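You operate a simulated robot arm through the tools that you are given. There is no shell and no other tool. Be economical: measure what you need, move in short steps, check, and stop when the job is done.

Carry out the task below with a simulated two-armed robot. There is one attempt and no reset: what you move stays moved.

TASK
Fetch the brush from the tray of the empty cart and set it on the oil tray. Open the middle drawer of the gauge cabinet, take the thread block on the tray of the empty cart and put it away in the inside of the gauge cabinet's middle drawer and shut the drawer again. Close the plain door. Put the green seat plug from the knee-high shelf of the stock rack on the steel bench by the oil tank and the red seat plug in the tray of the cone cart. Lift the hold bin lid open. The order is free.
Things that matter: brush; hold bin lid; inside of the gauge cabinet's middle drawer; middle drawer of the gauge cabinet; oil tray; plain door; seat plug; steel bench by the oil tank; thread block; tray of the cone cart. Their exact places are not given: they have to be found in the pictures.

The check looks at the end state, three seconds after you hand in, the way a careful person would. Anything else that was tipped, shoved, dropped, spilled or broken makes it a failure. A push-on lid holds only when it is set on centred and level and pressed home; a screw cap is set on level and turned clockwise until tight.

THE ROBOT
Two 7-joint arms with two-finger parallel grippers on one trunk, on a base that drives. Base frame: it is fixed to the floor where the robot stands at the start and does not move with it; the origin is under the middle of the robot, x ahead of it, y to its left, z up. Units: m, degrees, N and s.
The left shoulder is at the start at [0.05, 0.187, 0.985], the right one opposite. With the tool pointing down near the work surface each hand reaches from about 0.1 to 0.62 m from the robot's upright axis, wherever it stands, measured 20 degrees to its own side. Places, roughly: brush (15x3x3 cm) [0.7, 0, 0.8]; hold bin lid [7.8, 0.2, 1]; inside of the gauge cabinet's middle drawer [7.9, 0.3, 0.5]; middle drawer of the gauge cabinet [7.7, 0.3, 0.5]; oil tray [0.75, 0.5, 0.75]; plain door [-0.6, -1, 0.5]; seat plug [3.75, 4.25, 0.5]; steel bench by the oil tank (25x46 cm) [1.82, 3.84, 0.84]; thread block (5x5x4 cm) [0.6, 0.5, 0.8]; tray of the cone cart [3, 0.6, 0.8]. Payload 3.43 kg a hand.
Tool frame (each hand has its own): the origin (TCP) lies between the finger pads and is the grasp point; the fingertips stand 0.03 m ahead of it; z points along the fingers, y is the line along which they close. The gripper opens to 0.094 m. The fingers are 0.028 m wide and 0.01 m thick; the gripper's body (0.05 by 0.096 m) begins 0.055 m behind the TCP.
Orientation is that of the tool frame in the base frame, as a unit quaternion [x, y, z, w]. With the fingers straight down and closing along the base's y, the tool's x points along the base's -x, its y along +y and its z along -z.

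THE INTERFACE
- The arms move only by the tool jog_arm. It takes "left_commands", "right_commands" or both (then of equal length, played together; a hand with none holds still); each is a list of rows, each a list of 2 entries, a list of its own where there are three numbers: the shift along the tool's x, y, z in cm, then the turn, a rotation vector about the tool's x, y, z in degrees. In form: [[[dx, dy, dz], [rx, ry, rz]], ...]. A call has 1 to 20 rows; each row is the pose to reach, as a shift and turn from the pose commanded when the call began, along the tool's axes at that moment. "left_gripper" and "right_gripper" are, for a hand that has rows, the opening, from 0 (shut) to 1 (fully open), set as the call begins (left out, the last holds). Each row takes 0.2 s and may step no farther than 0.05 m and 8.6 degrees from the row before; otherwise, or with a gripper value out of range, the whole call is refused. Where a pose cannot be reached the arm comes as near as it can. A force on the tool above 40 N (or 10 N above the force at the start of the call, whichever is more), or a blocked arm, ends the call early, and 0.2 s more pass. The fingers move at their own pace (about 0.153 m/s each) and stop on an object; they squeeze with about 25 N. The grip force told is the motor's: it shows also when the fingers shut on nothing. Time passes only in rows, and 0.2 s behind the last, so rows that repeat a pose let the fingers close. It gives the time, the measured TCP pose, the force on the tool (base axes), the opening and the grip force at its end, in the units of the frame above (readings bear some noise), with the torque about the TCP (base axes, N m) and any sound that the robot's microphone picked up, and new pictures: "views" is both (left out), scene, wrist or none (wrist: the cameras of the hands that moved).
- Cameras (640 x 400 px; columns grow to the right, rows downward): "scene" is now at [0.1404, -0.0241, 1.1404]; the picture's right is [-0.32, -0.95, 0.00], its down [-0.59, 0.20, -0.78] and it looks along [0.74, -0.25, -0.63] (base axes); focal length 214 px, centre (320, 200). "left" rides on the left gripper at [0.076, -0.014, -0.102] in its tool frame; the picture's right is [0.18, 0.98, 0.00], its down [-0.75, 0.14, -0.64] and it looks along [-0.63, 0.12, 0.77] (tool axes); focal length 243 px, centre (320, 200). "right" rides on the right gripper at [0.076, 0.014, -0.103] in its tool frame; the picture's right is [-0.18, 0.98, 0.00], its down [-0.75, -0.14, -0.64] and it looks along [-0.63, -0.12, 0.77] (tool axes); focal length 243 px, centre (320, 200).
- slide_trunk(by): slides the trunk up (or, below 0, down) by that many m; the arms and the scene camera ride with it, the base frame stays. It gives what a move gives, with no picture.
- drive_base(legs): drives the robot by 1 to 6 legs, each [ahead, left, turn to the left] in m, m and degrees, along the robot's own axes; the way and the turn of a leg run together, so that a leg with both is an arc; at most 1.5 m and 180 degrees a leg. The arms and the cameras ride along, it lands a little off, and it stops where it bumps. It gives what a move gives, and a new picture of the scene camera.
- head_to(pan, tilt): turns the head with the scene camera to pan (to the left, within 80 degrees either way) and tilt (down, from -29 to 69), counted from straight ahead of the robot. It gives what a move gives, and a new picture of the scene camera.
- pixel_to_xyz(camera, pixels): for up to 12 pixels [column, row] of the newest picture of that camera ("zoom" is the newest enlarged one), the place [x, y, z] in the base frame of the surface seen there, good to about 0.002 m. No time passes.
- close_up(camera, box): a new picture of the part [left, top, right, bottom] of that camera's present view, enlarged. No time passes.
- hand_in(): hands the job in; it is judged then, once.

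Work in short steps. Measure before you move; look again where a grasp or a placing could have gone wrong, and mend it. You have 124 turns and 260 pictures in all, those below and enlarged ones among them. Open the grippers and draw the arms clear of the work before you hand the job in, unless the task says otherwise; then end with one line.

The tools are called after ">>>" by a JSON object that holds its "api" and its "payload". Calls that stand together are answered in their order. jog_arm: Moves the arms, as the interface text tells. Its arguments: {"type":"object","properties":{"left_commands":{"type":"array","items":{"type":"array"}},"left_gripper":{"type":"number"},"right_commands":{"type":"array","items":{"type":"array"}},"right_gripper":{"type":"number"},"views":{"type":"string","enum":["both","scene","wrist","none"]}},"required":[]} The other tools are called the same way: slide_trunk (by) slides the trunk up or down; drive_base (legs) drives the base; head_to (pan, tilt) turns the head that bears the scene camera; pixel_to_xyz (camera, pixels) gives the place of the surface under pixels of a picture; close_up (camera, box) takes an enlarged picture of a part of a camera's view; hand_in () hands the job in.

At the start:

```text
t: 0.0
left_eef_pos: [0.2723, 0.2965, 1.0824]
left_orientation: [0.0, 1.0, 0.0, 0.001]
left_contact_force: [1.0, -0.2, 0.1]
left_moment: [-0.02, 0.0, -0.01]
left_finger_gap: 0.0941
left_gripper_force: 0.0
right_eef_pos: [0.3397, 0.0364, 1.0166]
right_orientation: [0.001, 1.0, 0.0, 0.0]
right_contact_force: [-0.1, -0.7, 0.0]
right_moment: [-0.02, -0.04, -0.01]
right_finger_gap: 0.0943
right_gripper_force: 0.1
trunk travel left (down, up): [-0.2, 0.232]
robot x, y, heading: [-0.0013, -0.0002, -0.1]
head pan, tilt: [-18.5, 38.8]
```

scene: 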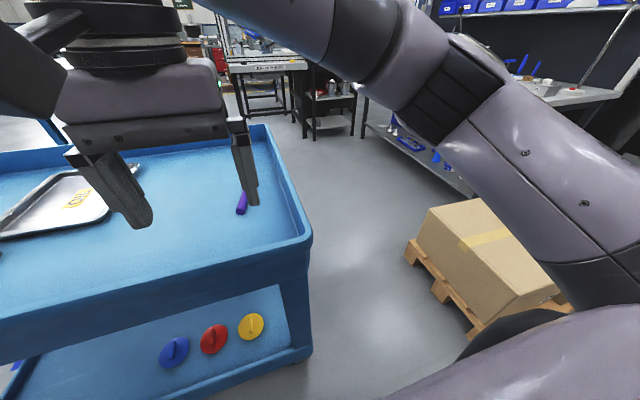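
right: 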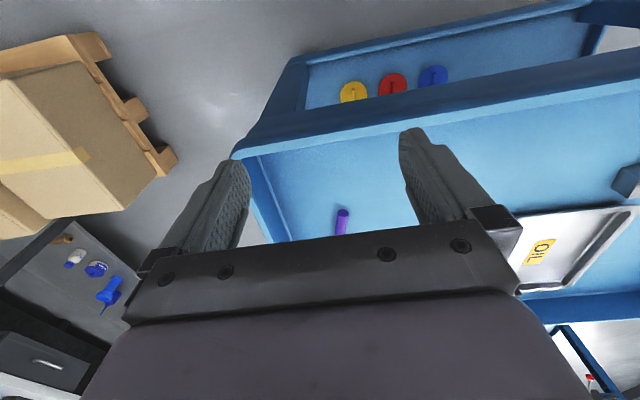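
left: 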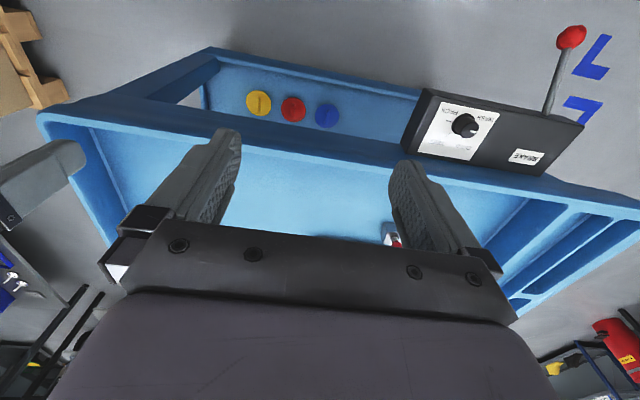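

The scene picture shows a blue cart tray with a purple item at about (242,203) and the OIL tray at (75,200). I look straight ahead and to the left for the whole tray.

>>> {"api": "head_to", "payload": {"pan": 25, "tilt": 40}}

>>> {"api": "pixel_to_xyz", "payload": {"camera": "right", "pixels": [[343, 213], [341, 231], [300, 200], [540, 250], [625, 215], [525, 290]]}}

>>> {"api": "pixel_to_xyz", "payload": {"camera": "left", "pixels": [[388, 230], [396, 238], [330, 200]]}}

```text
t: 1.1
left_eef_pos: [0.2726, 0.2976, 1.0822]
left_orientation: [0.001, 1.0, 0.001, 0.001]
left_contact_force: [-0.1, -0.8, 0.5]
left_moment: [-0.02, 0.02, 0.0]
left_finger_gap: 0.0938
left_gripper_force: 0.0
right_eef_pos: [0.3389, 0.0365, 1.0172]
right_orientation: [0.001, 1.0, 0.0, 0.0]
right_contact_force: [0.3, 0.2, -0.2]
right_moment: [0.0, 0.02, -0.03]
right_finger_gap: 0.094
right_gripper_force: 0.0
trunk travel left (down, up): [-0.2, 0.232]
robot x, y, heading: [-0.0004, -0.0006, -0.2]
head pan, tilt: [25.0, 40.0]
```

scene: 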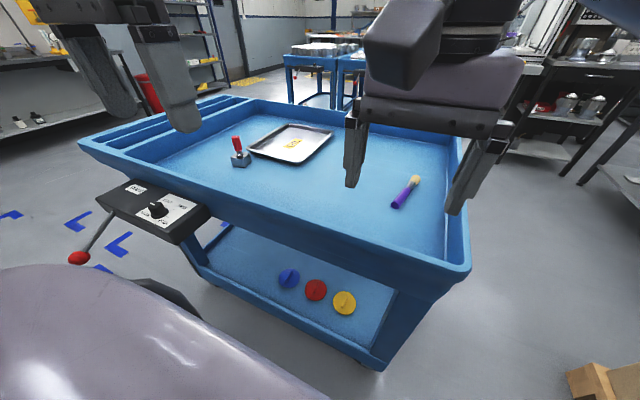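

```text
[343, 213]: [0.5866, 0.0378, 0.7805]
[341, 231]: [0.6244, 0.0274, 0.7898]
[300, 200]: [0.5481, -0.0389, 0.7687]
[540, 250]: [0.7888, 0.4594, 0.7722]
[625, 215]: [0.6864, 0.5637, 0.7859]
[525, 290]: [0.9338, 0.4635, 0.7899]
```

```text
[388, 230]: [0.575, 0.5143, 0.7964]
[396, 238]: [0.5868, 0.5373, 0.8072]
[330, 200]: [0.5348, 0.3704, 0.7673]
```

I zoom on the block with its red stem at (240,155), the tray and the brush at (405,190), and measure them.

>>> {"api": "close_up", "payload": {"camera": "scene", "box": [200, 100, 360, 200]}}

>>> {"api": "pixel_to_xyz", "payload": {"camera": "scene", "pixels": [[236, 139], [239, 160], [415, 179], [396, 205], [407, 190], [290, 150], [265, 144], [330, 133], [345, 200], [380, 230], [410, 252], [455, 262]]}}

>>> {"api": "close_up", "payload": {"camera": "scene", "box": [360, 150, 472, 220]}}

```text
4.00 times, centred on (280, 150) of scene
```

zoom: 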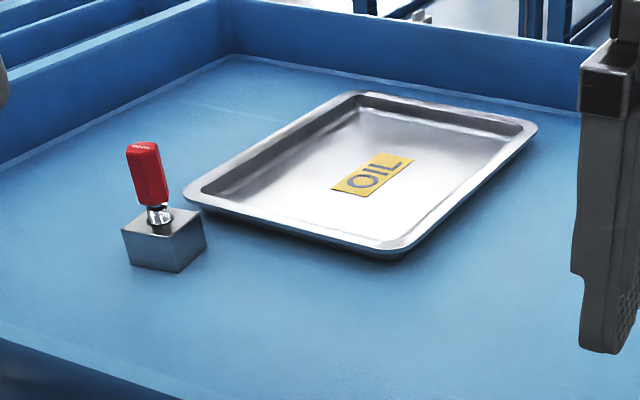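

```text
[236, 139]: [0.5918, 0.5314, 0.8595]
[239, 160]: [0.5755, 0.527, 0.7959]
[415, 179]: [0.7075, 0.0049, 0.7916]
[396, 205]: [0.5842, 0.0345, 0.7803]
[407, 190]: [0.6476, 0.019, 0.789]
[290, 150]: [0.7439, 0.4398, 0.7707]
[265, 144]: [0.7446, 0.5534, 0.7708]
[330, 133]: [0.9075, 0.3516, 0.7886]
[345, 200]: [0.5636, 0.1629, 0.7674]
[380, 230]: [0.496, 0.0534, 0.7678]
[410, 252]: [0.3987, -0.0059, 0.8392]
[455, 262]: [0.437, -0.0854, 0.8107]
```

```text
5.71 times, centred on (416, 185) of scene
```

zoom: 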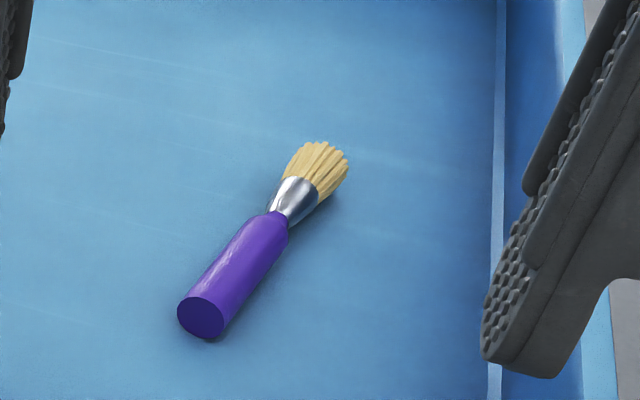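

The brush runs from (0.584,0.035) to (0.708,0.005), so it is yawed about -13 degrees. I bring the right hand above the handle at about (0.635,0.022,0.90).

>>> {"api": "jog_arm", "payload": {"right_commands": [[[-4.23, -0.2, 1.67], [0, 0, 1.9]], [[-8.46, -0.4, 3.34], [0, 0, 3.8]], [[-12.7, -0.6, 5.0], [0, 0, 5.6]], [[-16.9, -0.8, 6.7], [0, 0, 7.5]], [[-21.1, -1.0, 8.4], [0, 0, 9.3]], [[-25.4, -1.2, 10.0], [0, 0, 11.2]], [[-29.6, -1.45, 11.7], [0, 0, 13]], [[-29.6, -1.45, 11.7], [0, 0, 13]]], "right_gripper": 1, "views": "both"}}

```text
t: 2.9
left_eef_pos: [0.2737, 0.2979, 1.0812]
left_orientation: [0.0, 1.0, 0.0, -0.001]
left_contact_force: [0.1, 0.1, -0.3]
left_moment: [-0.03, 0.01, 0.02]
left_finger_gap: 0.0942
left_gripper_force: 0.1
right_eef_pos: [0.5868, -0.033, 0.8978]
right_orientation: [0.13, 0.991, 0.006, 0.003]
right_contact_force: [0.4, -0.2, 0.2]
right_moment: [0.0, 0.01, 0.04]
right_finger_gap: 0.0938
right_gripper_force: 0.0
right hand out of reach, approached as far as the arm can: row 6, 7, 8
trunk travel left (down, up): [-0.2, 0.232]
robot x, y, heading: [-0.0004, 0.0007, -0.0]
head pan, tilt: [25.0, 40.0]
```

scene: 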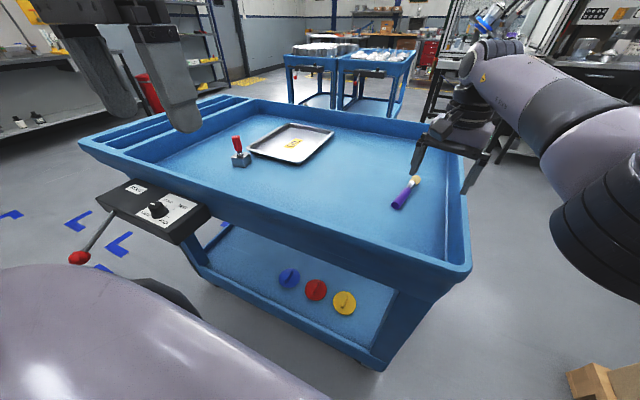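
right: 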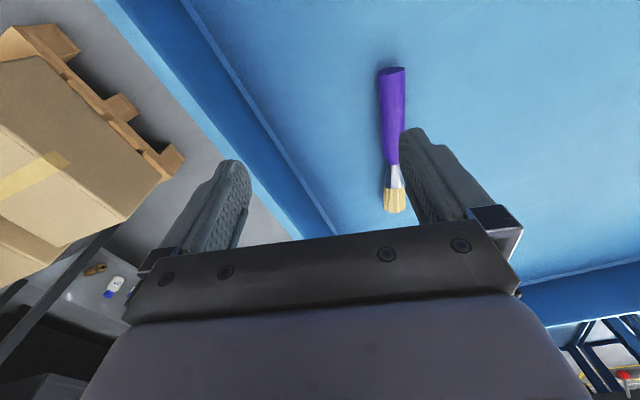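

Reach falls short. I measure the cart's near edge and the control box's lever to see how far I can drive in.

>>> {"api": "pixel_to_xyz", "payload": {"camera": "scene", "pixels": [[78, 258], [110, 215], [165, 240], [230, 222], [330, 260], [440, 285], [375, 365], [467, 268], [85, 145], [210, 280]]}}

>>> {"api": "close_up", "payload": {"camera": "scene", "box": [0, 120, 240, 290]}}

```text
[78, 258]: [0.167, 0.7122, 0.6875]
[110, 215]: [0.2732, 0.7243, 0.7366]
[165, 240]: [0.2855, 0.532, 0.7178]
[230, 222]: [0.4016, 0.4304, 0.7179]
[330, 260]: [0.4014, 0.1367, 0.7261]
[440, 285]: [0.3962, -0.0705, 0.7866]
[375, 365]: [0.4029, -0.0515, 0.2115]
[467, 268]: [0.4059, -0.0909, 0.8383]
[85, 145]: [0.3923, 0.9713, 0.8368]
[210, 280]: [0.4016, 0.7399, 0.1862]
```

```text
2.35 times, centred on (120, 205) of scene
```

zoom: 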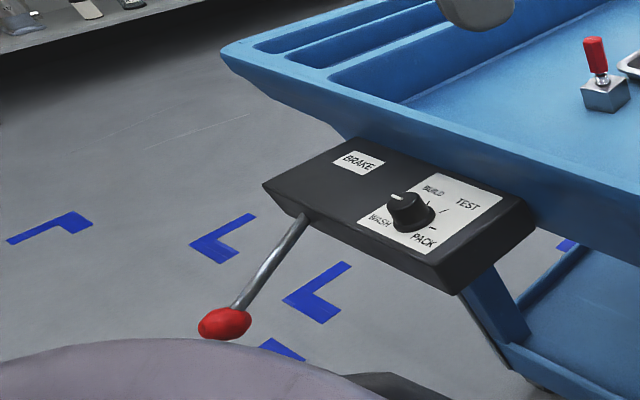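

I check where my own base stands by sampling the robot's body in the picture's lower left.

>>> {"api": "pixel_to_xyz", "payload": {"camera": "scene", "pixels": [[30, 280], [100, 275], [150, 300], [180, 292], [220, 345], [300, 390], [60, 380]]}}

>>> {"api": "head_to", "payload": {"pan": 0, "tilt": 69}}

```text
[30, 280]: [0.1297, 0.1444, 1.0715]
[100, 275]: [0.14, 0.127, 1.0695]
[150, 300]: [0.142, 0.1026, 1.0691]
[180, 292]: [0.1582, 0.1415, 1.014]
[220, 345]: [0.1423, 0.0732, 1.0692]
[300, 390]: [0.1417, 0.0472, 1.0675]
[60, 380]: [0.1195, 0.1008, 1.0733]
```

```text
t: 3.8
left_eef_pos: [0.2726, 0.2962, 1.0807]
left_orientation: [0.001, 1.0, 0.0, 0.0]
left_contact_force: [-0.1, -0.1, -0.4]
left_moment: [-0.02, -0.01, -0.03]
left_finger_gap: 0.094
left_gripper_force: 0.1
right_eef_pos: [0.585, -0.0327, 0.893]
right_orientation: [0.131, 0.991, 0.004, -0.001]
right_contact_force: [-0.1, -0.3, 1.0]
right_moment: [0.02, 0.03, 0.01]
right_finger_gap: 0.0939
right_gripper_force: 0.0
trunk travel left (down, up): [-0.2, 0.232]
robot x, y, heading: [0.0012, -0.0008, 0.2]
head pan, tilt: [0.0, 68.8]
```

scene: 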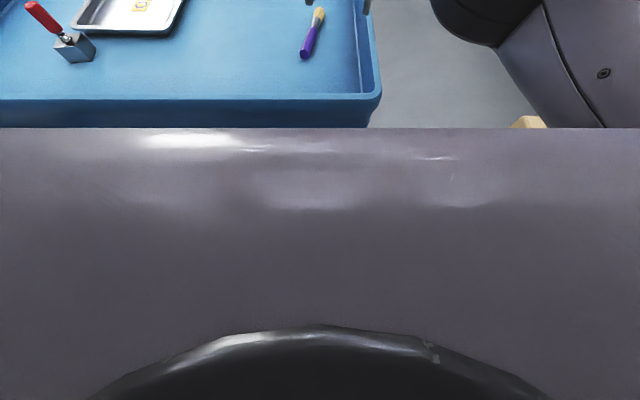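

The base is hidden, so I drive in modestly: 0.07 m ahead and 0.12 m left; the lever at (0.17,0.71) stays clear.

>>> {"api": "drive_base", "payload": {"legs": [[0.07, 0.12, 0]]}}

>>> {"api": "head_to", "payload": {"pan": 15, "tilt": 45}}

```text
t: 5.2
left_eef_pos: [0.3419, 0.4156, 1.0814]
left_orientation: [0.0, 1.0, 0.0, -0.001]
left_contact_force: [-0.1, 0.6, 0.3]
left_moment: [0.01, -0.01, -0.01]
left_finger_gap: 0.0939
left_gripper_force: 0.1
right_eef_pos: [0.6555, 0.0863, 0.8888]
right_orientation: [0.131, 0.991, 0.002, -0.002]
right_contact_force: [-0.3, 0.1, 0.5]
right_moment: [0.0, 0.02, -0.01]
right_finger_gap: 0.094
right_gripper_force: 0.1
trunk travel left (down, up): [-0.2, 0.232]
robot x, y, heading: [0.0721, 0.1164, -0.1]
head pan, tilt: [0.0, 68.8]
```

scene: 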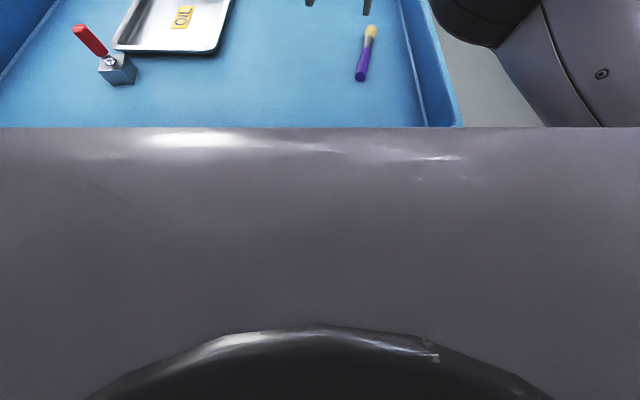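

```text
t: 6.0
left_eef_pos: [0.3427, 0.4169, 1.0814]
left_orientation: [-0.001, 1.0, 0.0, 0.0]
left_contact_force: [-0.4, 0.2, -0.8]
left_moment: [-0.01, -0.02, 0.0]
left_finger_gap: 0.0938
left_gripper_force: 0.0
right_eef_pos: [0.6545, 0.0836, 0.8913]
right_orientation: [0.133, 0.991, 0.002, -0.001]
right_contact_force: [0.2, -0.4, 0.6]
right_moment: [0.0, 0.03, 0.04]
right_finger_gap: 0.0939
right_gripper_force: 0.1
trunk travel left (down, up): [-0.2, 0.232]
robot x, y, heading: [0.068, 0.1197, -0.2]
head pan, tilt: [15.0, 45.0]
```

scene: 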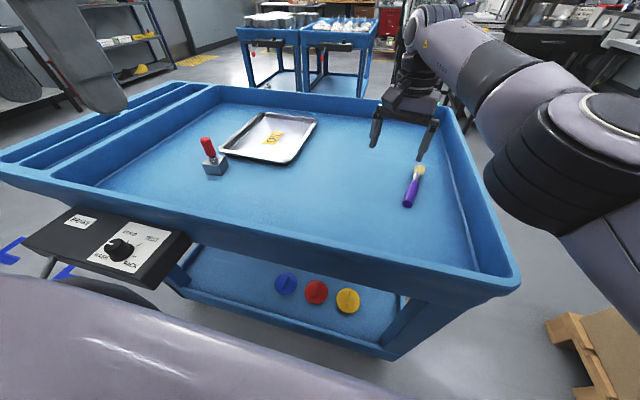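

The right hand is at (0.655,0.085,0.89), already aligned at -15 degrees. I shift it over the handle, lower it and look before closing.

>>> {"api": "jog_arm", "payload": {"right_commands": [[[0.2, -3.3, 0], [0, 0, 0]], [[0.3, -6.6, 0], [0, 0, 0]], [[0.3, -6.6, 3], [0, 0, 0]], [[0.3, -6.6, 5], [0, 0, 0]], [[0.3, -6.6, 5], [0, 0, 0]]], "right_gripper": 1, "views": "wrist"}}

```text
t: 7.2
left_eef_pos: [0.3421, 0.4162, 1.0817]
left_orientation: [0.0, 1.0, 0.0, 0.0]
left_contact_force: [-0.4, -0.4, 0.6]
left_moment: [-0.03, -0.02, 0.0]
left_finger_gap: 0.0938
left_gripper_force: 0.0
right_eef_pos: [0.6335, 0.0228, 0.8404]
right_orientation: [0.131, 0.991, 0.002, -0.001]
right_contact_force: [1.1, -0.4, -0.1]
right_moment: [-0.02, 0.0, -0.01]
right_finger_gap: 0.0938
right_gripper_force: 0.0
trunk travel left (down, up): [-0.2, 0.232]
robot x, y, heading: [0.0699, 0.1186, -0.3]
head pan, tilt: [15.0, 45.0]
```

right: 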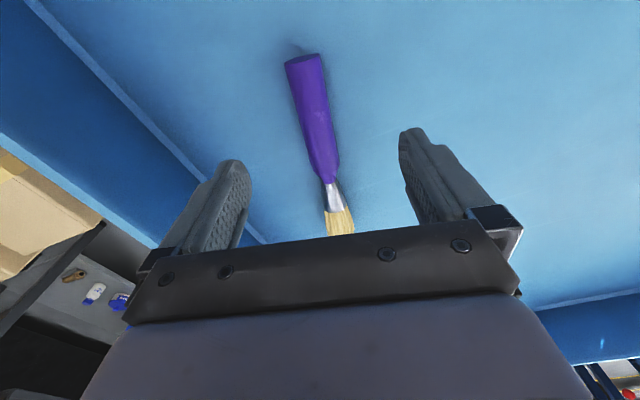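

The handle lies between the fingers. I lower the last 3.6 cm and close.

>>> {"api": "jog_arm", "payload": {"right_commands": [[[0, 0, 2], [0, 0, 0]], [[0, 0, 3.6], [0, 0, 0]], [[0, 0, 3.6], [0, 0, 0]]], "right_gripper": 1, "views": "none"}}

>>> {"api": "jog_arm", "payload": {"right_commands": [[[0, 0, 0], [0, 0, 0]], [[0, 0, 0], [0, 0, 0]], [[0, 0, 0], [0, 0, 0]], [[0, 0, -3], [0, 0, 0]], [[0, 0, -7], [0, 0, 0]], [[0, 0, -10], [0, 0, 0]]], "right_gripper": 0, "views": "both"}}

```text
t: 8.0
left_eef_pos: [0.341, 0.415, 1.0824]
left_orientation: [0.001, 1.0, 0.0, 0.0]
left_contact_force: [-0.4, 0.7, -0.7]
left_moment: [0.01, 0.0, 0.03]
left_finger_gap: 0.094
left_gripper_force: 0.0
right_eef_pos: [0.6329, 0.0232, 0.8043]
right_orientation: [0.131, 0.991, 0.002, -0.001]
right_contact_force: [-0.3, 0.1, -0.1]
right_moment: [0.0, -0.02, 0.02]
right_finger_gap: 0.0942
right_gripper_force: 0.1
trunk travel left (down, up): [-0.2, 0.232]
robot x, y, heading: [0.0686, 0.1157, -0.1]
head pan, tilt: [15.0, 45.0]
```

```text
t: 9.4
left_eef_pos: [0.341, 0.4162, 1.0813]
left_orientation: [-0.001, 1.0, -0.001, 0.0]
left_contact_force: [-1.2, -0.4, 0.6]
left_moment: [-0.03, -0.01, 0.03]
left_finger_gap: 0.0943
left_gripper_force: 0.0
right_eef_pos: [0.6347, 0.0229, 0.9056]
right_orientation: [0.131, 0.991, 0.002, -0.001]
right_contact_force: [-0.2, 0.4, -0.4]
right_moment: [0.01, 0.01, 0.02]
right_finger_gap: 0.0182
right_gripper_force: 24.8
trunk travel left (down, up): [-0.2, 0.232]
robot x, y, heading: [0.0704, 0.1225, -0.2]
head pan, tilt: [15.0, 45.0]
```

scene: 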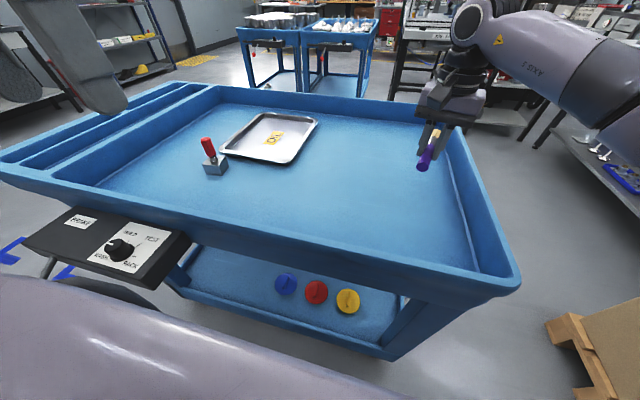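
right: 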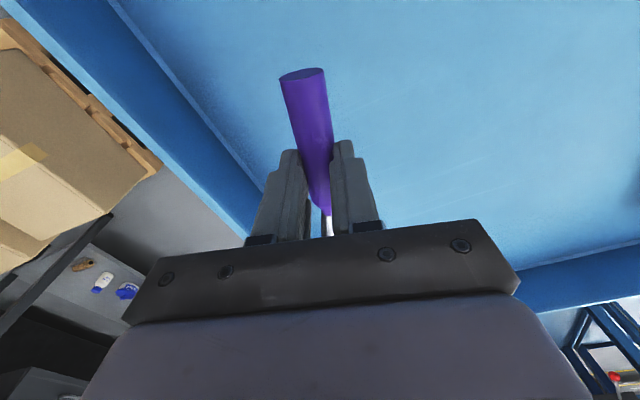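

The brush is held (gap 18 mm). I measure the oil tray's corners for the drop place.

>>> {"api": "pixel_to_xyz", "payload": {"camera": "scene", "pixels": [[222, 153], [263, 114], [316, 120], [290, 162], [258, 145], [285, 148], [275, 128], [269, 141]]}}

```text
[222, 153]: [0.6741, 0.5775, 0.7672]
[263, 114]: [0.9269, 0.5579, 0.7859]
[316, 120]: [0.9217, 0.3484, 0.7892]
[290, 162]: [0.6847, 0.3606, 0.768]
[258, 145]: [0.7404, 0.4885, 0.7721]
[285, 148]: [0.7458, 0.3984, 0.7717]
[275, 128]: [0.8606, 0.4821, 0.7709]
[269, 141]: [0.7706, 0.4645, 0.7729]
```

To plan base moves near the cart I need my own footprint. I pitch the left hand back 50 degrees so that its camera looks down at the base.

>>> {"api": "jog_arm", "payload": {"left_commands": [[[0, 0, 0], [0, 8.5, 0]], [[0, 0, 0], [0, 17, 0]], [[0, 0, 0], [0, 25.5, 0]], [[0, 0, 0], [0, 34, 0]], [[0, 0, 0], [0, 42.5, 0]], [[0, 0, 0], [0, 50, 0]], [[0, 0, 0], [0, 50, 0]]], "left_gripper": 1, "views": "wrist"}}

```text
t: 11.0
left_eef_pos: [0.3192, 0.3954, 1.0205]
left_orientation: [-0.001, 0.906, 0.0, -0.423]
left_contact_force: [-0.3, 0.3, 0.2]
left_moment: [-0.02, 0.0, -0.01]
left_finger_gap: 0.0942
left_gripper_force: 0.1
left hand out of reach, approached as far as the arm can: row 4, 5, 6, 7
right_eef_pos: [0.6346, 0.0224, 0.9053]
right_orientation: [0.13, 0.991, 0.002, -0.002]
right_contact_force: [1.0, 0.3, -0.6]
right_moment: [0.0, 0.05, -0.04]
right_finger_gap: 0.018
right_gripper_force: 25.3
trunk travel left (down, up): [-0.2, 0.232]
robot x, y, heading: [0.0689, 0.1181, -0.0]
head pan, tilt: [15.0, 45.0]
```

left: 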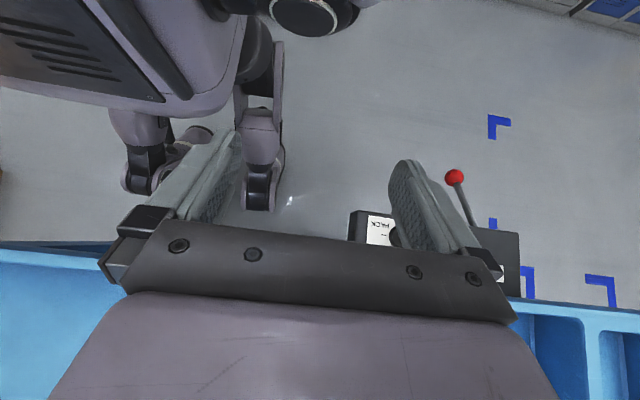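

The base shows as wheeled legs at about (145,175) and (260,190); I measure them and the cart's box edge.

>>> {"api": "pixel_to_xyz", "payload": {"camera": "left", "pixels": [[258, 205], [280, 190], [275, 50], [262, 115], [140, 185], [165, 100], [355, 225], [130, 60], [195, 135]]}}

>>> {"api": "close_up", "payload": {"camera": "left", "box": [80, 0, 360, 240]}}

```text
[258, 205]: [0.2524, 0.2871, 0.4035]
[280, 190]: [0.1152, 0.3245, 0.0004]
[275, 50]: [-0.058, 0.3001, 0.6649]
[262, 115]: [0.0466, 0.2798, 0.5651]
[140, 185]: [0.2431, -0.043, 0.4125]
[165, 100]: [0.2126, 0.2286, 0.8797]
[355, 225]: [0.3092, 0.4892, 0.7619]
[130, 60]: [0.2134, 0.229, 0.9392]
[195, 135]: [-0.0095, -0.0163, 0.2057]
```

```text
1.67 times, centred on (220, 120) of left
```

zoom: 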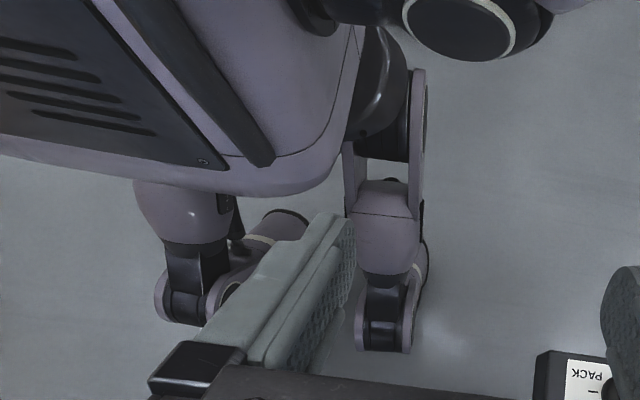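

The footprint is small (knees at ±0.2 m wide, 0.2 m ahead). I level the left hand and raise the right hand, then drive left and turn left so the right arm can reach the oil tray.

>>> {"api": "jog_arm", "payload": {"left_commands": [[[0, 0, 0], [0, -8.5, 0]], [[0, 0, 0], [0, -17, 0]], [[0, 0, 0], [0, -25.5, 0]], [[0, 0, 0], [0, -34, 0]], [[0, 0, 0], [0, -42.5, 0]], [[0, 0, 0], [0, -50, 0]]], "right_commands": [[[0, 0, -2], [0, 0, 0]], [[0, 0, -4], [0, 0, 0]], [[0, 0, -6], [0, 0, 0]], [[0, 0, -8], [0, 0, 0]], [[0, 0, -9], [0, 0, 0]], [[0, 0, -9], [0, 0, 0]]], "views": "none"}}

>>> {"api": "drive_base", "payload": {"legs": [[0.02, 0.18, 0], [0, 0, 40]]}}

>>> {"api": "head_to", "payload": {"pan": -10, "tilt": 50}}

```text
t: 12.4
left_eef_pos: [0.3193, 0.3959, 1.0218]
left_orientation: [0.0, 1.0, 0.0, 0.001]
left_contact_force: [0.4, 0.4, 0.2]
left_moment: [-0.01, 0.01, 0.01]
left_finger_gap: 0.094
left_gripper_force: 0.0
right_eef_pos: [0.6344, 0.0236, 0.9931]
right_orientation: [0.13, 0.991, 0.002, -0.002]
right_contact_force: [-0.6, -0.1, -0.3]
right_moment: [0.02, 0.04, 0.0]
right_finger_gap: 0.0182
right_gripper_force: 25.0
trunk travel left (down, up): [-0.2, 0.232]
robot x, y, heading: [0.0692, 0.1221, -0.0]
head pan, tilt: [15.0, 45.0]
```

```text
t: 14.2
left_eef_pos: [0.3287, 0.5767, 1.021]
left_orientation: [0.003, 1.0, 0.0, 0.0]
left_contact_force: [-0.7, 0.3, 0.3]
left_moment: [-0.02, -0.02, -0.01]
left_finger_gap: 0.0942
left_gripper_force: 0.0
right_eef_pos: [0.6432, 0.2005, 0.994]
right_orientation: [0.133, 0.991, 0.003, -0.002]
right_contact_force: [-0.1, 0.6, -1.3]
right_moment: [0.03, 0.01, 0.0]
right_finger_gap: 0.0181
right_gripper_force: 25.0
trunk travel left (down, up): [-0.2, 0.232]
robot x, y, heading: [0.0792, 0.2992, -0.6]
head pan, tilt: [15.0, 45.0]
stopped in leg 2: the robot was blocked; the commanded pose is now the measured one
```

scene: 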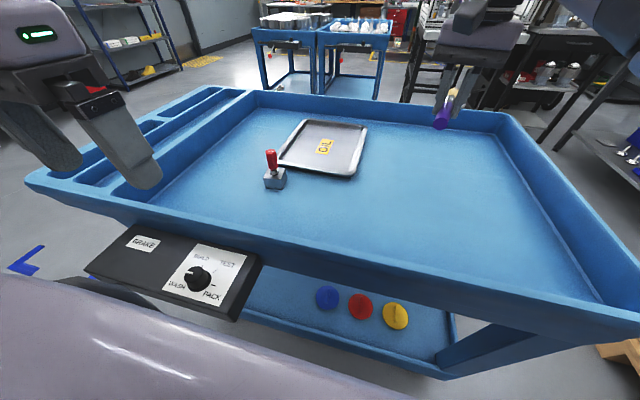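

```text
t: 15.1
left_eef_pos: [0.3295, 0.5752, 1.0212]
left_orientation: [0.002, 1.0, 0.0, 0.0]
left_contact_force: [0.1, 0.2, 1.1]
left_moment: [0.01, 0.01, 0.0]
left_finger_gap: 0.0939
left_gripper_force: 0.1
right_eef_pos: [0.6432, 0.2015, 0.9935]
right_orientation: [0.133, 0.991, 0.002, -0.002]
right_contact_force: [-0.1, 0.2, -1.1]
right_moment: [0.01, 0.0, -0.01]
right_finger_gap: 0.0181
right_gripper_force: 25.1
trunk travel left (down, up): [-0.2, 0.232]
robot x, y, heading: [0.0767, 0.3006, -0.4]
head pan, tilt: [-10.0, 50.0]
```

scene: 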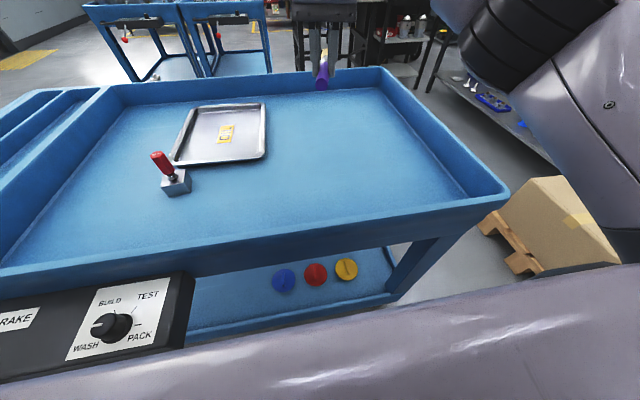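

The turn is blocked here, so I'll set the brush down later from the cart's far side, which lies on the way to the cabinet. Meanwhile the thread block at (175,180) is in the left hand's range; I zoom and measure it.

>>> {"api": "close_up", "payload": {"camera": "scene", "box": [136, 140, 216, 200]}}

>>> {"api": "pixel_to_xyz", "payload": {"camera": "zoom", "pixels": [[170, 110], [210, 240], [220, 380], [240, 310], [370, 260], [420, 240], [440, 330], [290, 300], [380, 330], [230, 430], [300, 235]]}}

>>> {"api": "pixel_to_xyz", "payload": {"camera": "scene", "pixels": [[485, 222], [530, 270], [560, 180], [500, 190], [385, 72], [110, 90], [190, 80], [265, 60], [130, 75], [420, 170]]}}

```text
6.67 times, centred on (176, 170) of scene
```

zoom: 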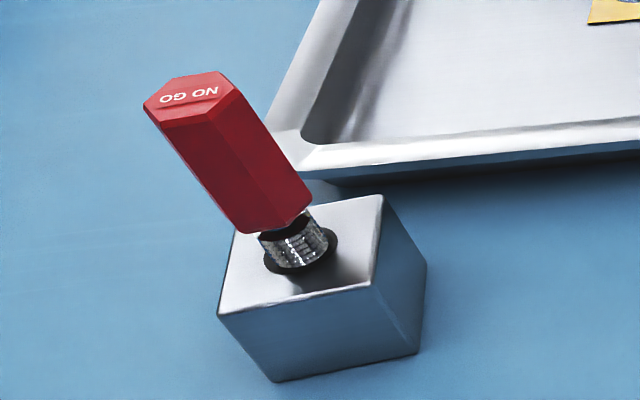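

```text
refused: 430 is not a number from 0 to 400
```

```text
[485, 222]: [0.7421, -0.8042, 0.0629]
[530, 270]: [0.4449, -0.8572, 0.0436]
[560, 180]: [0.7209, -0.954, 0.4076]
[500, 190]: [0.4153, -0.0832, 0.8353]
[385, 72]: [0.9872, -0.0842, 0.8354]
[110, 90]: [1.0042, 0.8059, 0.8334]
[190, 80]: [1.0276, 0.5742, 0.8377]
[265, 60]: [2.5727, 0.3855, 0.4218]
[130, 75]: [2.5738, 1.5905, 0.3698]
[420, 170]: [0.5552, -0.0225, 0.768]
```

I repeat the block measurement with pixels in range.

>>> {"api": "pixel_to_xyz", "payload": {"camera": "zoom", "pixels": [[150, 105], [190, 90], [245, 225], [222, 305], [380, 200], [235, 240], [370, 275], [425, 265], [418, 350], [275, 380], [310, 190], [350, 340]]}}

```text
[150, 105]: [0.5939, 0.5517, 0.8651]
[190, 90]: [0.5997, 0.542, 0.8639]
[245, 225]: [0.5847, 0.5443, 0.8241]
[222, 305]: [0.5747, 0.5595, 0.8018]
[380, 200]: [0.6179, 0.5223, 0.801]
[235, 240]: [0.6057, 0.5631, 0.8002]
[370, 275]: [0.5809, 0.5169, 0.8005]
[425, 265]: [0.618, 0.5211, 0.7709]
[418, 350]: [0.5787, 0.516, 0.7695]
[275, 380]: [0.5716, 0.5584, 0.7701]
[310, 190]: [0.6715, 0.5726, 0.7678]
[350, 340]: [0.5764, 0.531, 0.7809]
```

The block is centred at about (0.596,0.540), yaw +7 degrees, top 0.801, with the gauge handle up to 0.865. I bring the left hand above it.

>>> {"api": "jog_arm", "payload": {"left_commands": [[[-4.4, -0.6, 1.5], [0, 0, -1.2]], [[-8.8, -1.2, 3], [0, 0, -2.4]], [[-13.2, -1.8, 4.5], [0, 0, -3.6]], [[-17.6, -2.4, 6], [0, 0, -4.8]], [[-22, -3, 7.5], [0, 0, -6]], [[-26.65, -3.5, 9], [0, 0, -7]], [[-26.65, -3.5, 10.1], [0, 0, -7]], [[-26.65, -3.5, 10.1], [0, 0, -7]]], "left_gripper": 1, "views": "wrist"}}

```text
t: 16.9
left_eef_pos: [0.5947, 0.5391, 0.9193]
left_orientation: [-0.058, 0.998, 0.0, -0.001]
left_contact_force: [-0.3, -0.4, -0.2]
left_moment: [0.0, 0.02, 0.06]
left_finger_gap: 0.0938
left_gripper_force: 0.0
right_eef_pos: [0.6425, 0.2022, 0.9948]
right_orientation: [0.133, 0.991, 0.002, -0.001]
right_contact_force: [-0.7, 0.1, -1.4]
right_moment: [0.01, 0.02, -0.01]
right_finger_gap: 0.0179
right_gripper_force: 24.8
trunk travel left (down, up): [-0.2, 0.232]
robot x, y, heading: [0.0732, 0.3001, -0.2]
head pan, tilt: [-10.0, 50.0]
```

left: 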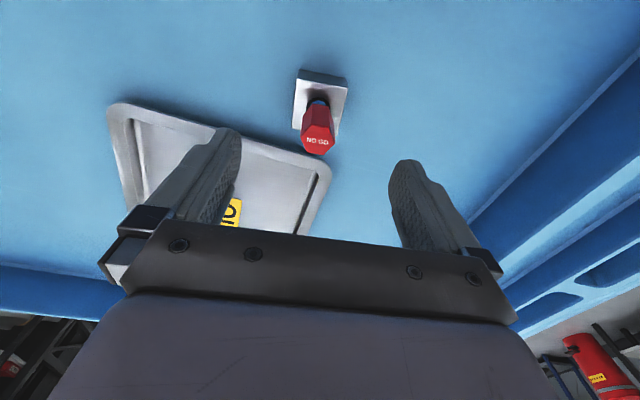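

The block is centred between the fingers. I lower to z 0.813 and close on it, then look.

>>> {"api": "jog_arm", "payload": {"left_commands": [[[0, 0, 3.5], [0, 0, 0]], [[0, 0, 7], [0, 0, 0]], [[0, 0, 9.5], [0, 0, 0]], [[0, 0, 10.6], [0, 0, 0]], [[0, 0, 10.6], [0, 0, 0]]], "left_gripper": 1, "views": "wrist"}}

>>> {"api": "jog_arm", "payload": {"left_commands": [[[0, 0, 0], [0, 0, 0]], [[0, 0, 0], [0, 0, 0]], [[0, 0, 0], [0, 0, 0]]], "left_gripper": 0, "views": "wrist"}}

```text
t: 18.1
left_eef_pos: [0.5951, 0.5382, 0.8147]
left_orientation: [-0.058, 0.998, -0.001, 0.0]
left_contact_force: [0.2, 0.9, -0.4]
left_moment: [0.0, 0.01, 0.01]
left_finger_gap: 0.0941
left_gripper_force: 0.0
right_eef_pos: [0.6428, 0.2016, 0.994]
right_orientation: [0.133, 0.991, 0.002, -0.002]
right_contact_force: [-0.3, 0.2, -0.2]
right_moment: [0.0, 0.02, -0.02]
right_finger_gap: 0.0181
right_gripper_force: 25.0
trunk travel left (down, up): [-0.2, 0.232]
robot x, y, heading: [0.0773, 0.299, -0.4]
head pan, tilt: [-10.0, 50.0]
```

left: 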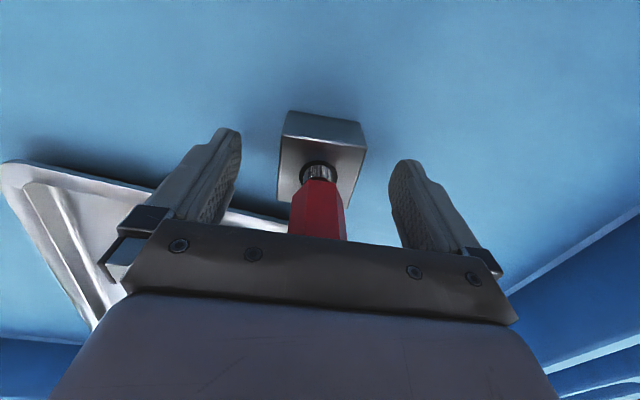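

```text
t: 18.9
left_eef_pos: [0.5937, 0.5386, 0.814]
left_orientation: [-0.058, 0.998, 0.0, -0.001]
left_contact_force: [-1.0, -1.3, 0.0]
left_moment: [0.04, -0.02, 0.01]
left_finger_gap: 0.0458
left_gripper_force: 24.9
right_eef_pos: [0.6434, 0.1999, 0.9944]
right_orientation: [0.133, 0.991, 0.003, -0.001]
right_contact_force: [-0.8, -0.3, -0.7]
right_moment: [0.0, 0.01, 0.01]
right_finger_gap: 0.0179
right_gripper_force: 25.1
trunk travel left (down, up): [-0.2, 0.232]
robot x, y, heading: [0.0767, 0.2987, -0.2]
head pan, tilt: [-10.0, 50.0]
```

left: 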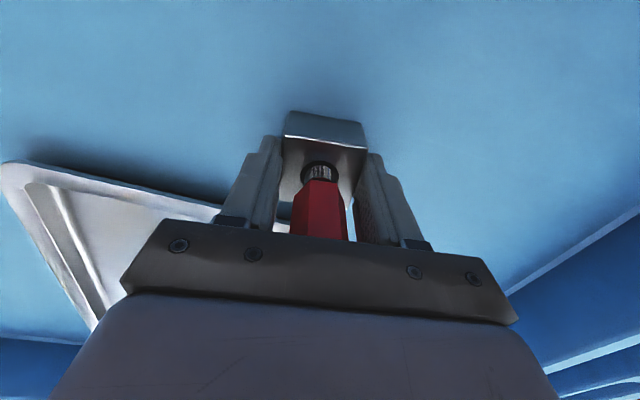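

Gripped at 46 mm. I lift the block clear and draw both hands back over the robot.

>>> {"api": "jog_arm", "payload": {"left_commands": [[[0, 0, -3], [0, 0, 0]], [[0, 0, -7], [0, 0, 0]], [[0, 0, -11], [0, 0, 0]], [[0, 0, -15], [0, 0, 0]], [[3, 0, -18], [0, 0, 0]], [[7, 0, -20], [0, 0, 0]], [[11, 0, -21], [0, 0, 0]], [[15, 0, -21], [0, 0, 0]], [[19, 0, -21], [0, 0, 0]], [[22, 0, -21], [0, 0, 0]]], "right_commands": [[[0, 0, -1], [0, 0, 0]], [[0, 0, -2], [0, 0, 0]], [[0, 0, -3], [0, 0, 0]], [[3, 0, -3], [0, 0, 0]], [[7, 0, -3], [0, 0, 0]], [[11, 0, -3], [0, 0, 0]], [[15, 0, -3], [0, 0, 0]], [[19, 0, -3], [0, 0, 0]], [[23, 0, -3], [0, 0, 0]], [[25, 0, -3], [0, 0, 0]]], "views": "both"}}

```text
t: 21.1
left_eef_pos: [0.3762, 0.5137, 1.0256]
left_orientation: [-0.059, 0.998, -0.001, 0.0]
left_contact_force: [0.2, 0.5, -6.2]
left_moment: [0.01, 0.03, -0.01]
left_finger_gap: 0.0459
left_gripper_force: 24.5
right_eef_pos: [0.4026, 0.2679, 1.026]
right_orientation: [0.135, 0.991, 0.002, -0.001]
right_contact_force: [0.2, -0.1, -0.3]
right_moment: [0.0, 0.01, 0.03]
right_finger_gap: 0.0177
right_gripper_force: 24.9
trunk travel left (down, up): [-0.2, 0.232]
robot x, y, heading: [0.0771, 0.3016, -0.3]
head pan, tilt: [-10.0, 50.0]
```

scene: 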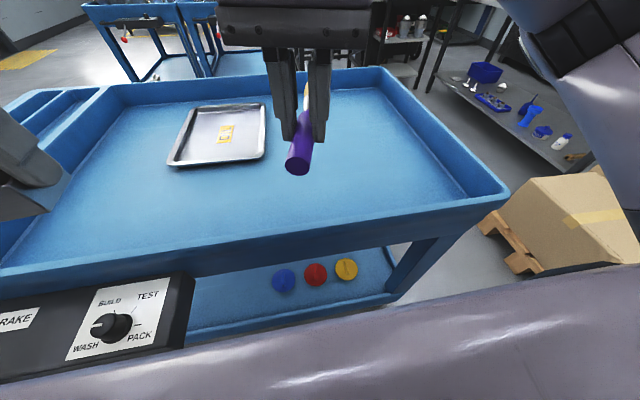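
right: 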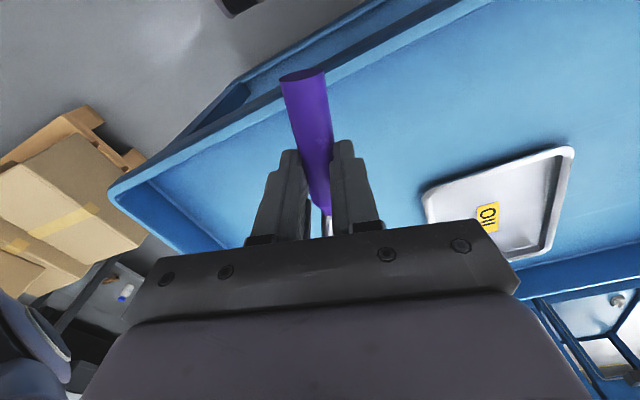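
left: 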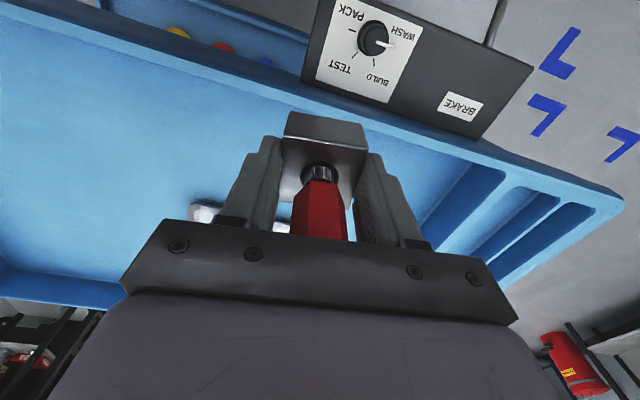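

Both are held. I back off, go round the cart's right end (0.7 m gap to the pallet), and stop beyond it for a look.

>>> {"api": "drive_base", "payload": {"legs": [[-0.25, 0, 0], [0, -0.75, 0], [1.5, 0, 0], [0.2, 0, 0]]}}

>>> {"api": "head_to", "payload": {"pan": 0, "tilt": 15}}

```text
t: 34.8
left_eef_pos: [1.8218, -0.2313, 1.0249]
left_orientation: [-0.062, 0.998, 0.001, -0.001]
left_contact_force: [0.3, -0.8, -6.8]
left_moment: [0.0, -0.03, 0.05]
left_finger_gap: 0.0459
left_gripper_force: 24.7
right_eef_pos: [1.8506, -0.4767, 1.026]
right_orientation: [0.13, 0.992, 0.002, -0.002]
right_contact_force: [-0.2, -0.3, -0.9]
right_moment: [-0.02, 0.02, 0.03]
right_finger_gap: 0.018
right_gripper_force: 25.6
trunk travel left (down, up): [-0.2, 0.232]
robot x, y, heading: [1.5212, -0.4472, 0.1]
head pan, tilt: [-10.0, 50.0]
```

scene: 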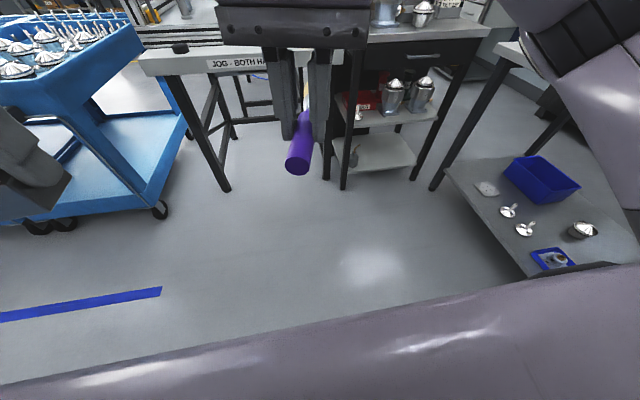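

```text
t: 35.8
left_eef_pos: [1.8222, -0.2306, 1.0244]
left_orientation: [-0.062, 0.998, 0.0, 0.0]
left_contact_force: [0.1, 0.2, -5.0]
left_moment: [0.0, -0.02, -0.02]
left_finger_gap: 0.0458
left_gripper_force: 25.2
right_eef_pos: [1.8512, -0.4784, 1.0255]
right_orientation: [0.13, 0.992, 0.002, -0.002]
right_contact_force: [-0.9, 0.9, -0.6]
right_moment: [0.0, 0.02, -0.03]
right_finger_gap: 0.0181
right_gripper_force: 24.6
trunk travel left (down, up): [-0.2, 0.232]
robot x, y, heading: [1.5247, -0.4454, 0.2]
head pan, tilt: [0.0, 15.0]
```

scene: 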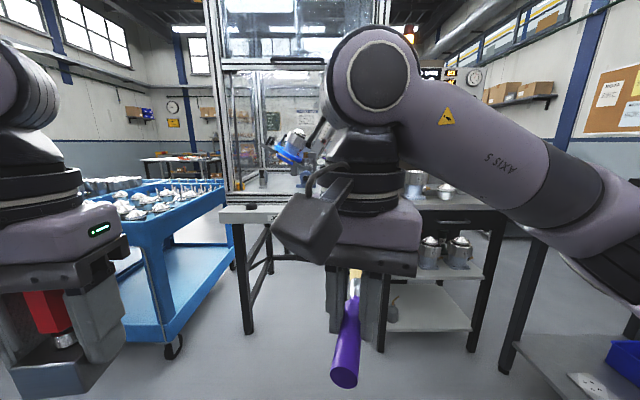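

Clear floor here. I turn 180 degrees, slide to face the oil tray from the far side and approach to x about 1.38.

>>> {"api": "drive_base", "payload": {"legs": [[0, 0, 180], [0, -0.8, 0], [0.13, 0, 0]]}}

>>> {"api": "head_to", "payload": {"pan": -10, "tilt": 45}}

```text
t: 48.4
left_eef_pos: [1.093, 0.1474, 1.0253]
left_orientation: [0.998, 0.066, 0.0, 0.0]
left_contact_force: [-0.6, 0.0, -5.9]
left_moment: [0.03, 0.0, 0.02]
left_finger_gap: 0.0457
left_gripper_force: 25.2
right_eef_pos: [1.0626, 0.3927, 1.0251]
right_orientation: [0.992, -0.126, 0.001, 0.002]
right_contact_force: [0.8, 0.4, -0.6]
right_moment: [-0.02, 0.02, 0.04]
right_finger_gap: 0.0182
right_gripper_force: 25.3
trunk travel left (down, up): [-0.2, 0.232]
robot x, y, heading: [1.3883, 0.3646, -179.7]
head pan, tilt: [0.0, 15.0]
```

scene: 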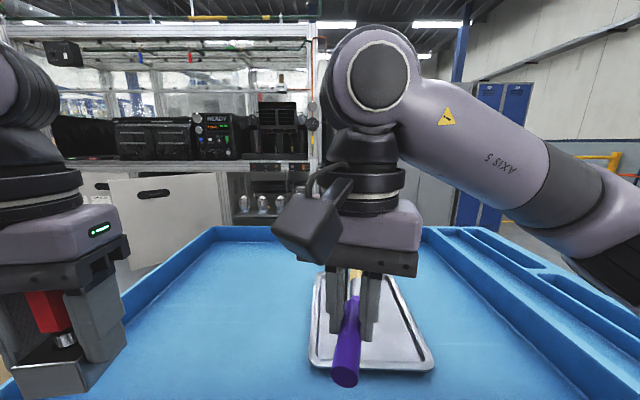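

```text
t: 49.3
left_eef_pos: [1.0936, 0.1466, 1.0239]
left_orientation: [0.998, 0.065, 0.0, 0.0]
left_contact_force: [-0.5, 0.3, -5.4]
left_moment: [0.01, 0.02, -0.03]
left_finger_gap: 0.0457
left_gripper_force: 24.4
right_eef_pos: [1.0634, 0.3932, 1.0247]
right_orientation: [0.992, -0.126, 0.001, 0.001]
right_contact_force: [-0.2, -0.2, -1.0]
right_moment: [-0.01, -0.02, -0.04]
right_finger_gap: 0.0182
right_gripper_force: 25.2
trunk travel left (down, up): [-0.2, 0.232]
robot x, y, heading: [1.3908, 0.3643, -179.4]
head pan, tilt: [-10.0, 45.0]
```

scene: 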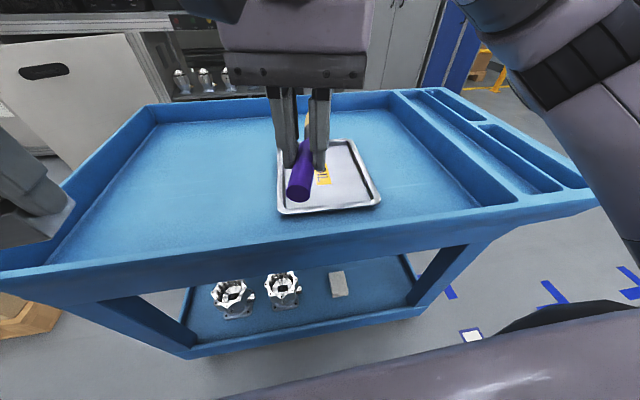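

Now the right hand: I move over the tray centre (TCP 0.82,0.445), stopping at z about 0.86.

>>> {"api": "jog_arm", "payload": {"right_commands": [[[-4.1, 0.2, 0], [0, 0, 0]], [[-8.3, 0.4, 1], [0, 0, 0]], [[-12.4, 0.5, 3], [0, 0, 0]], [[-16.5, 0.7, 6], [0, 0, 0]], [[-20.7, 0.9, 8], [0, 0, 0]], [[-24.8, 1.0, 10], [0, 0, 0]], [[-24.8, 1.0, 14], [0, 0, 0]], [[-24.8, 1.0, 16.5], [0, 0, 0]], [[-24.8, 1.0, 16.5], [0, 0, 0]]], "views": "both"}}

```text
refused: row 4 steps farther than a row can; nothing moved
```

Row 4 was slightly too long; I resend with smaller steps.

>>> {"api": "jog_arm", "payload": {"right_commands": [[[-4.1, 0.2, 0], [0, 0, 0]], [[-8.3, 0.4, 1.5], [0, 0, 0]], [[-12.4, 0.5, 3.5], [0, 0, 0]], [[-16.5, 0.7, 5.5], [0, 0, 0]], [[-20.7, 0.9, 7.5], [0, 0, 0]], [[-24.8, 1.0, 9.5], [0, 0, 0]], [[-24.8, 1.0, 13.5], [0, 0, 0]], [[-24.8, 1.0, 16.5], [0, 0, 0]], [[-24.8, 1.0, 16.5], [0, 0, 0]]], "views": "both"}}

```text
t: 51.3
left_eef_pos: [1.0926, 0.1468, 1.0251]
left_orientation: [0.998, 0.066, 0.0, 0.0]
left_contact_force: [0.0, -0.7, -5.1]
left_moment: [-0.01, -0.04, -0.06]
left_finger_gap: 0.0458
left_gripper_force: 25.1
right_eef_pos: [0.8202, 0.4445, 0.8593]
right_orientation: [0.992, -0.126, 0.002, 0.002]
right_contact_force: [-0.3, 0.0, 0.1]
right_moment: [0.02, -0.02, 0.01]
right_finger_gap: 0.018
right_gripper_force: 25.2
trunk travel left (down, up): [-0.2, 0.232]
robot x, y, heading: [1.388, 0.3646, -179.7]
head pan, tilt: [-10.0, 45.0]
```

scene: 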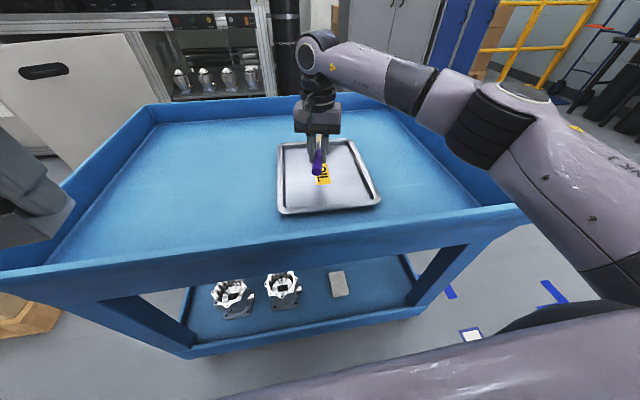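
right: 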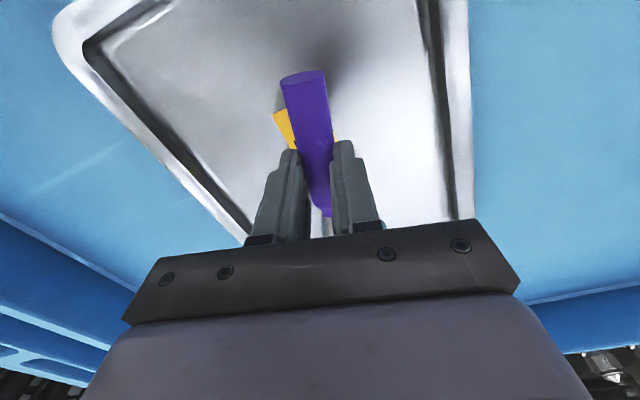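

The brush sits over the tray. I lower 5 cm, release, and rise.

>>> {"api": "jog_arm", "payload": {"right_commands": [[[0, 0, 3], [0, 0, 0]], [[0, 0, 4.5], [0, 0, 0]], [[0, 0, 5.0], [0, 0, 0]], [[0, 0, 5.0], [0, 0, 0]]], "views": "none"}}

>>> {"api": "jog_arm", "payload": {"right_commands": [[[0, 0, 0], [0, 0, 0]], [[0, 0, 0], [0, 0, 0]], [[0, 0, -3], [0, 0, 0]], [[0, 0, -7], [0, 0, 0]], [[0, 0, -11], [0, 0, 0]], [[0, 0, -15], [0, 0, 0]], [[4, 0, -17], [0, 0, 0]], [[8, 0, -20], [0, 0, 0]], [[12, 0, -21.5], [0, 0, 0]], [[16, 0, -21.5], [0, 0, 0]], [[20, 0, -21.5], [0, 0, 0]], [[24, 0, -21.5], [0, 0, 0]]], "right_gripper": 1, "views": "scene"}}

```text
t: 52.3
left_eef_pos: [1.0919, 0.1461, 1.0251]
left_orientation: [0.998, 0.066, 0.0, 0.0]
left_contact_force: [0.6, -0.9, -4.9]
left_moment: [-0.03, 0.01, 0.02]
left_finger_gap: 0.046
left_gripper_force: 24.8
right_eef_pos: [0.8201, 0.4452, 0.8089]
right_orientation: [0.992, -0.127, 0.001, 0.002]
right_contact_force: [-0.1, -0.2, -0.8]
right_moment: [-0.01, 0.01, -0.01]
right_finger_gap: 0.0181
right_gripper_force: 24.6
trunk travel left (down, up): [-0.2, 0.232]
robot x, y, heading: [1.3868, 0.3673, -179.3]
head pan, tilt: [-10.0, 45.0]
```

```text
t: 54.9
left_eef_pos: [1.0921, 0.1465, 1.0237]
left_orientation: [0.998, 0.066, -0.001, 0.0]
left_contact_force: [-0.9, 0.5, -5.1]
left_moment: [0.04, 0.01, -0.01]
left_finger_gap: 0.0459
left_gripper_force: 24.9
right_eef_pos: [1.0538, 0.3867, 1.0252]
right_orientation: [0.992, -0.127, 0.0, 0.002]
right_contact_force: [-0.4, -0.1, -0.2]
right_moment: [-0.01, 0.01, 0.03]
right_finger_gap: 0.094
right_gripper_force: 0.2
trunk travel left (down, up): [-0.2, 0.232]
robot x, y, heading: [1.3895, 0.3661, -179.6]
head pan, tilt: [-10.0, 45.0]
```

scene: 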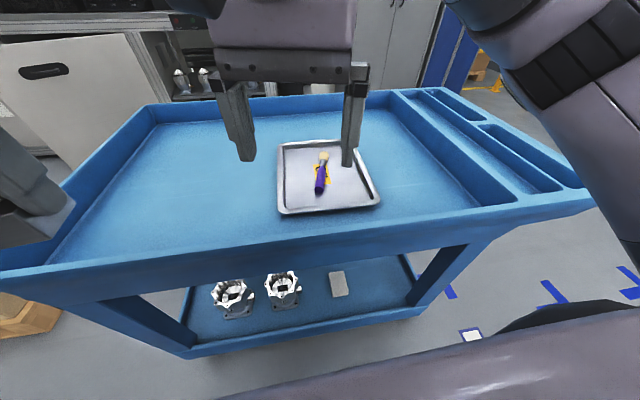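

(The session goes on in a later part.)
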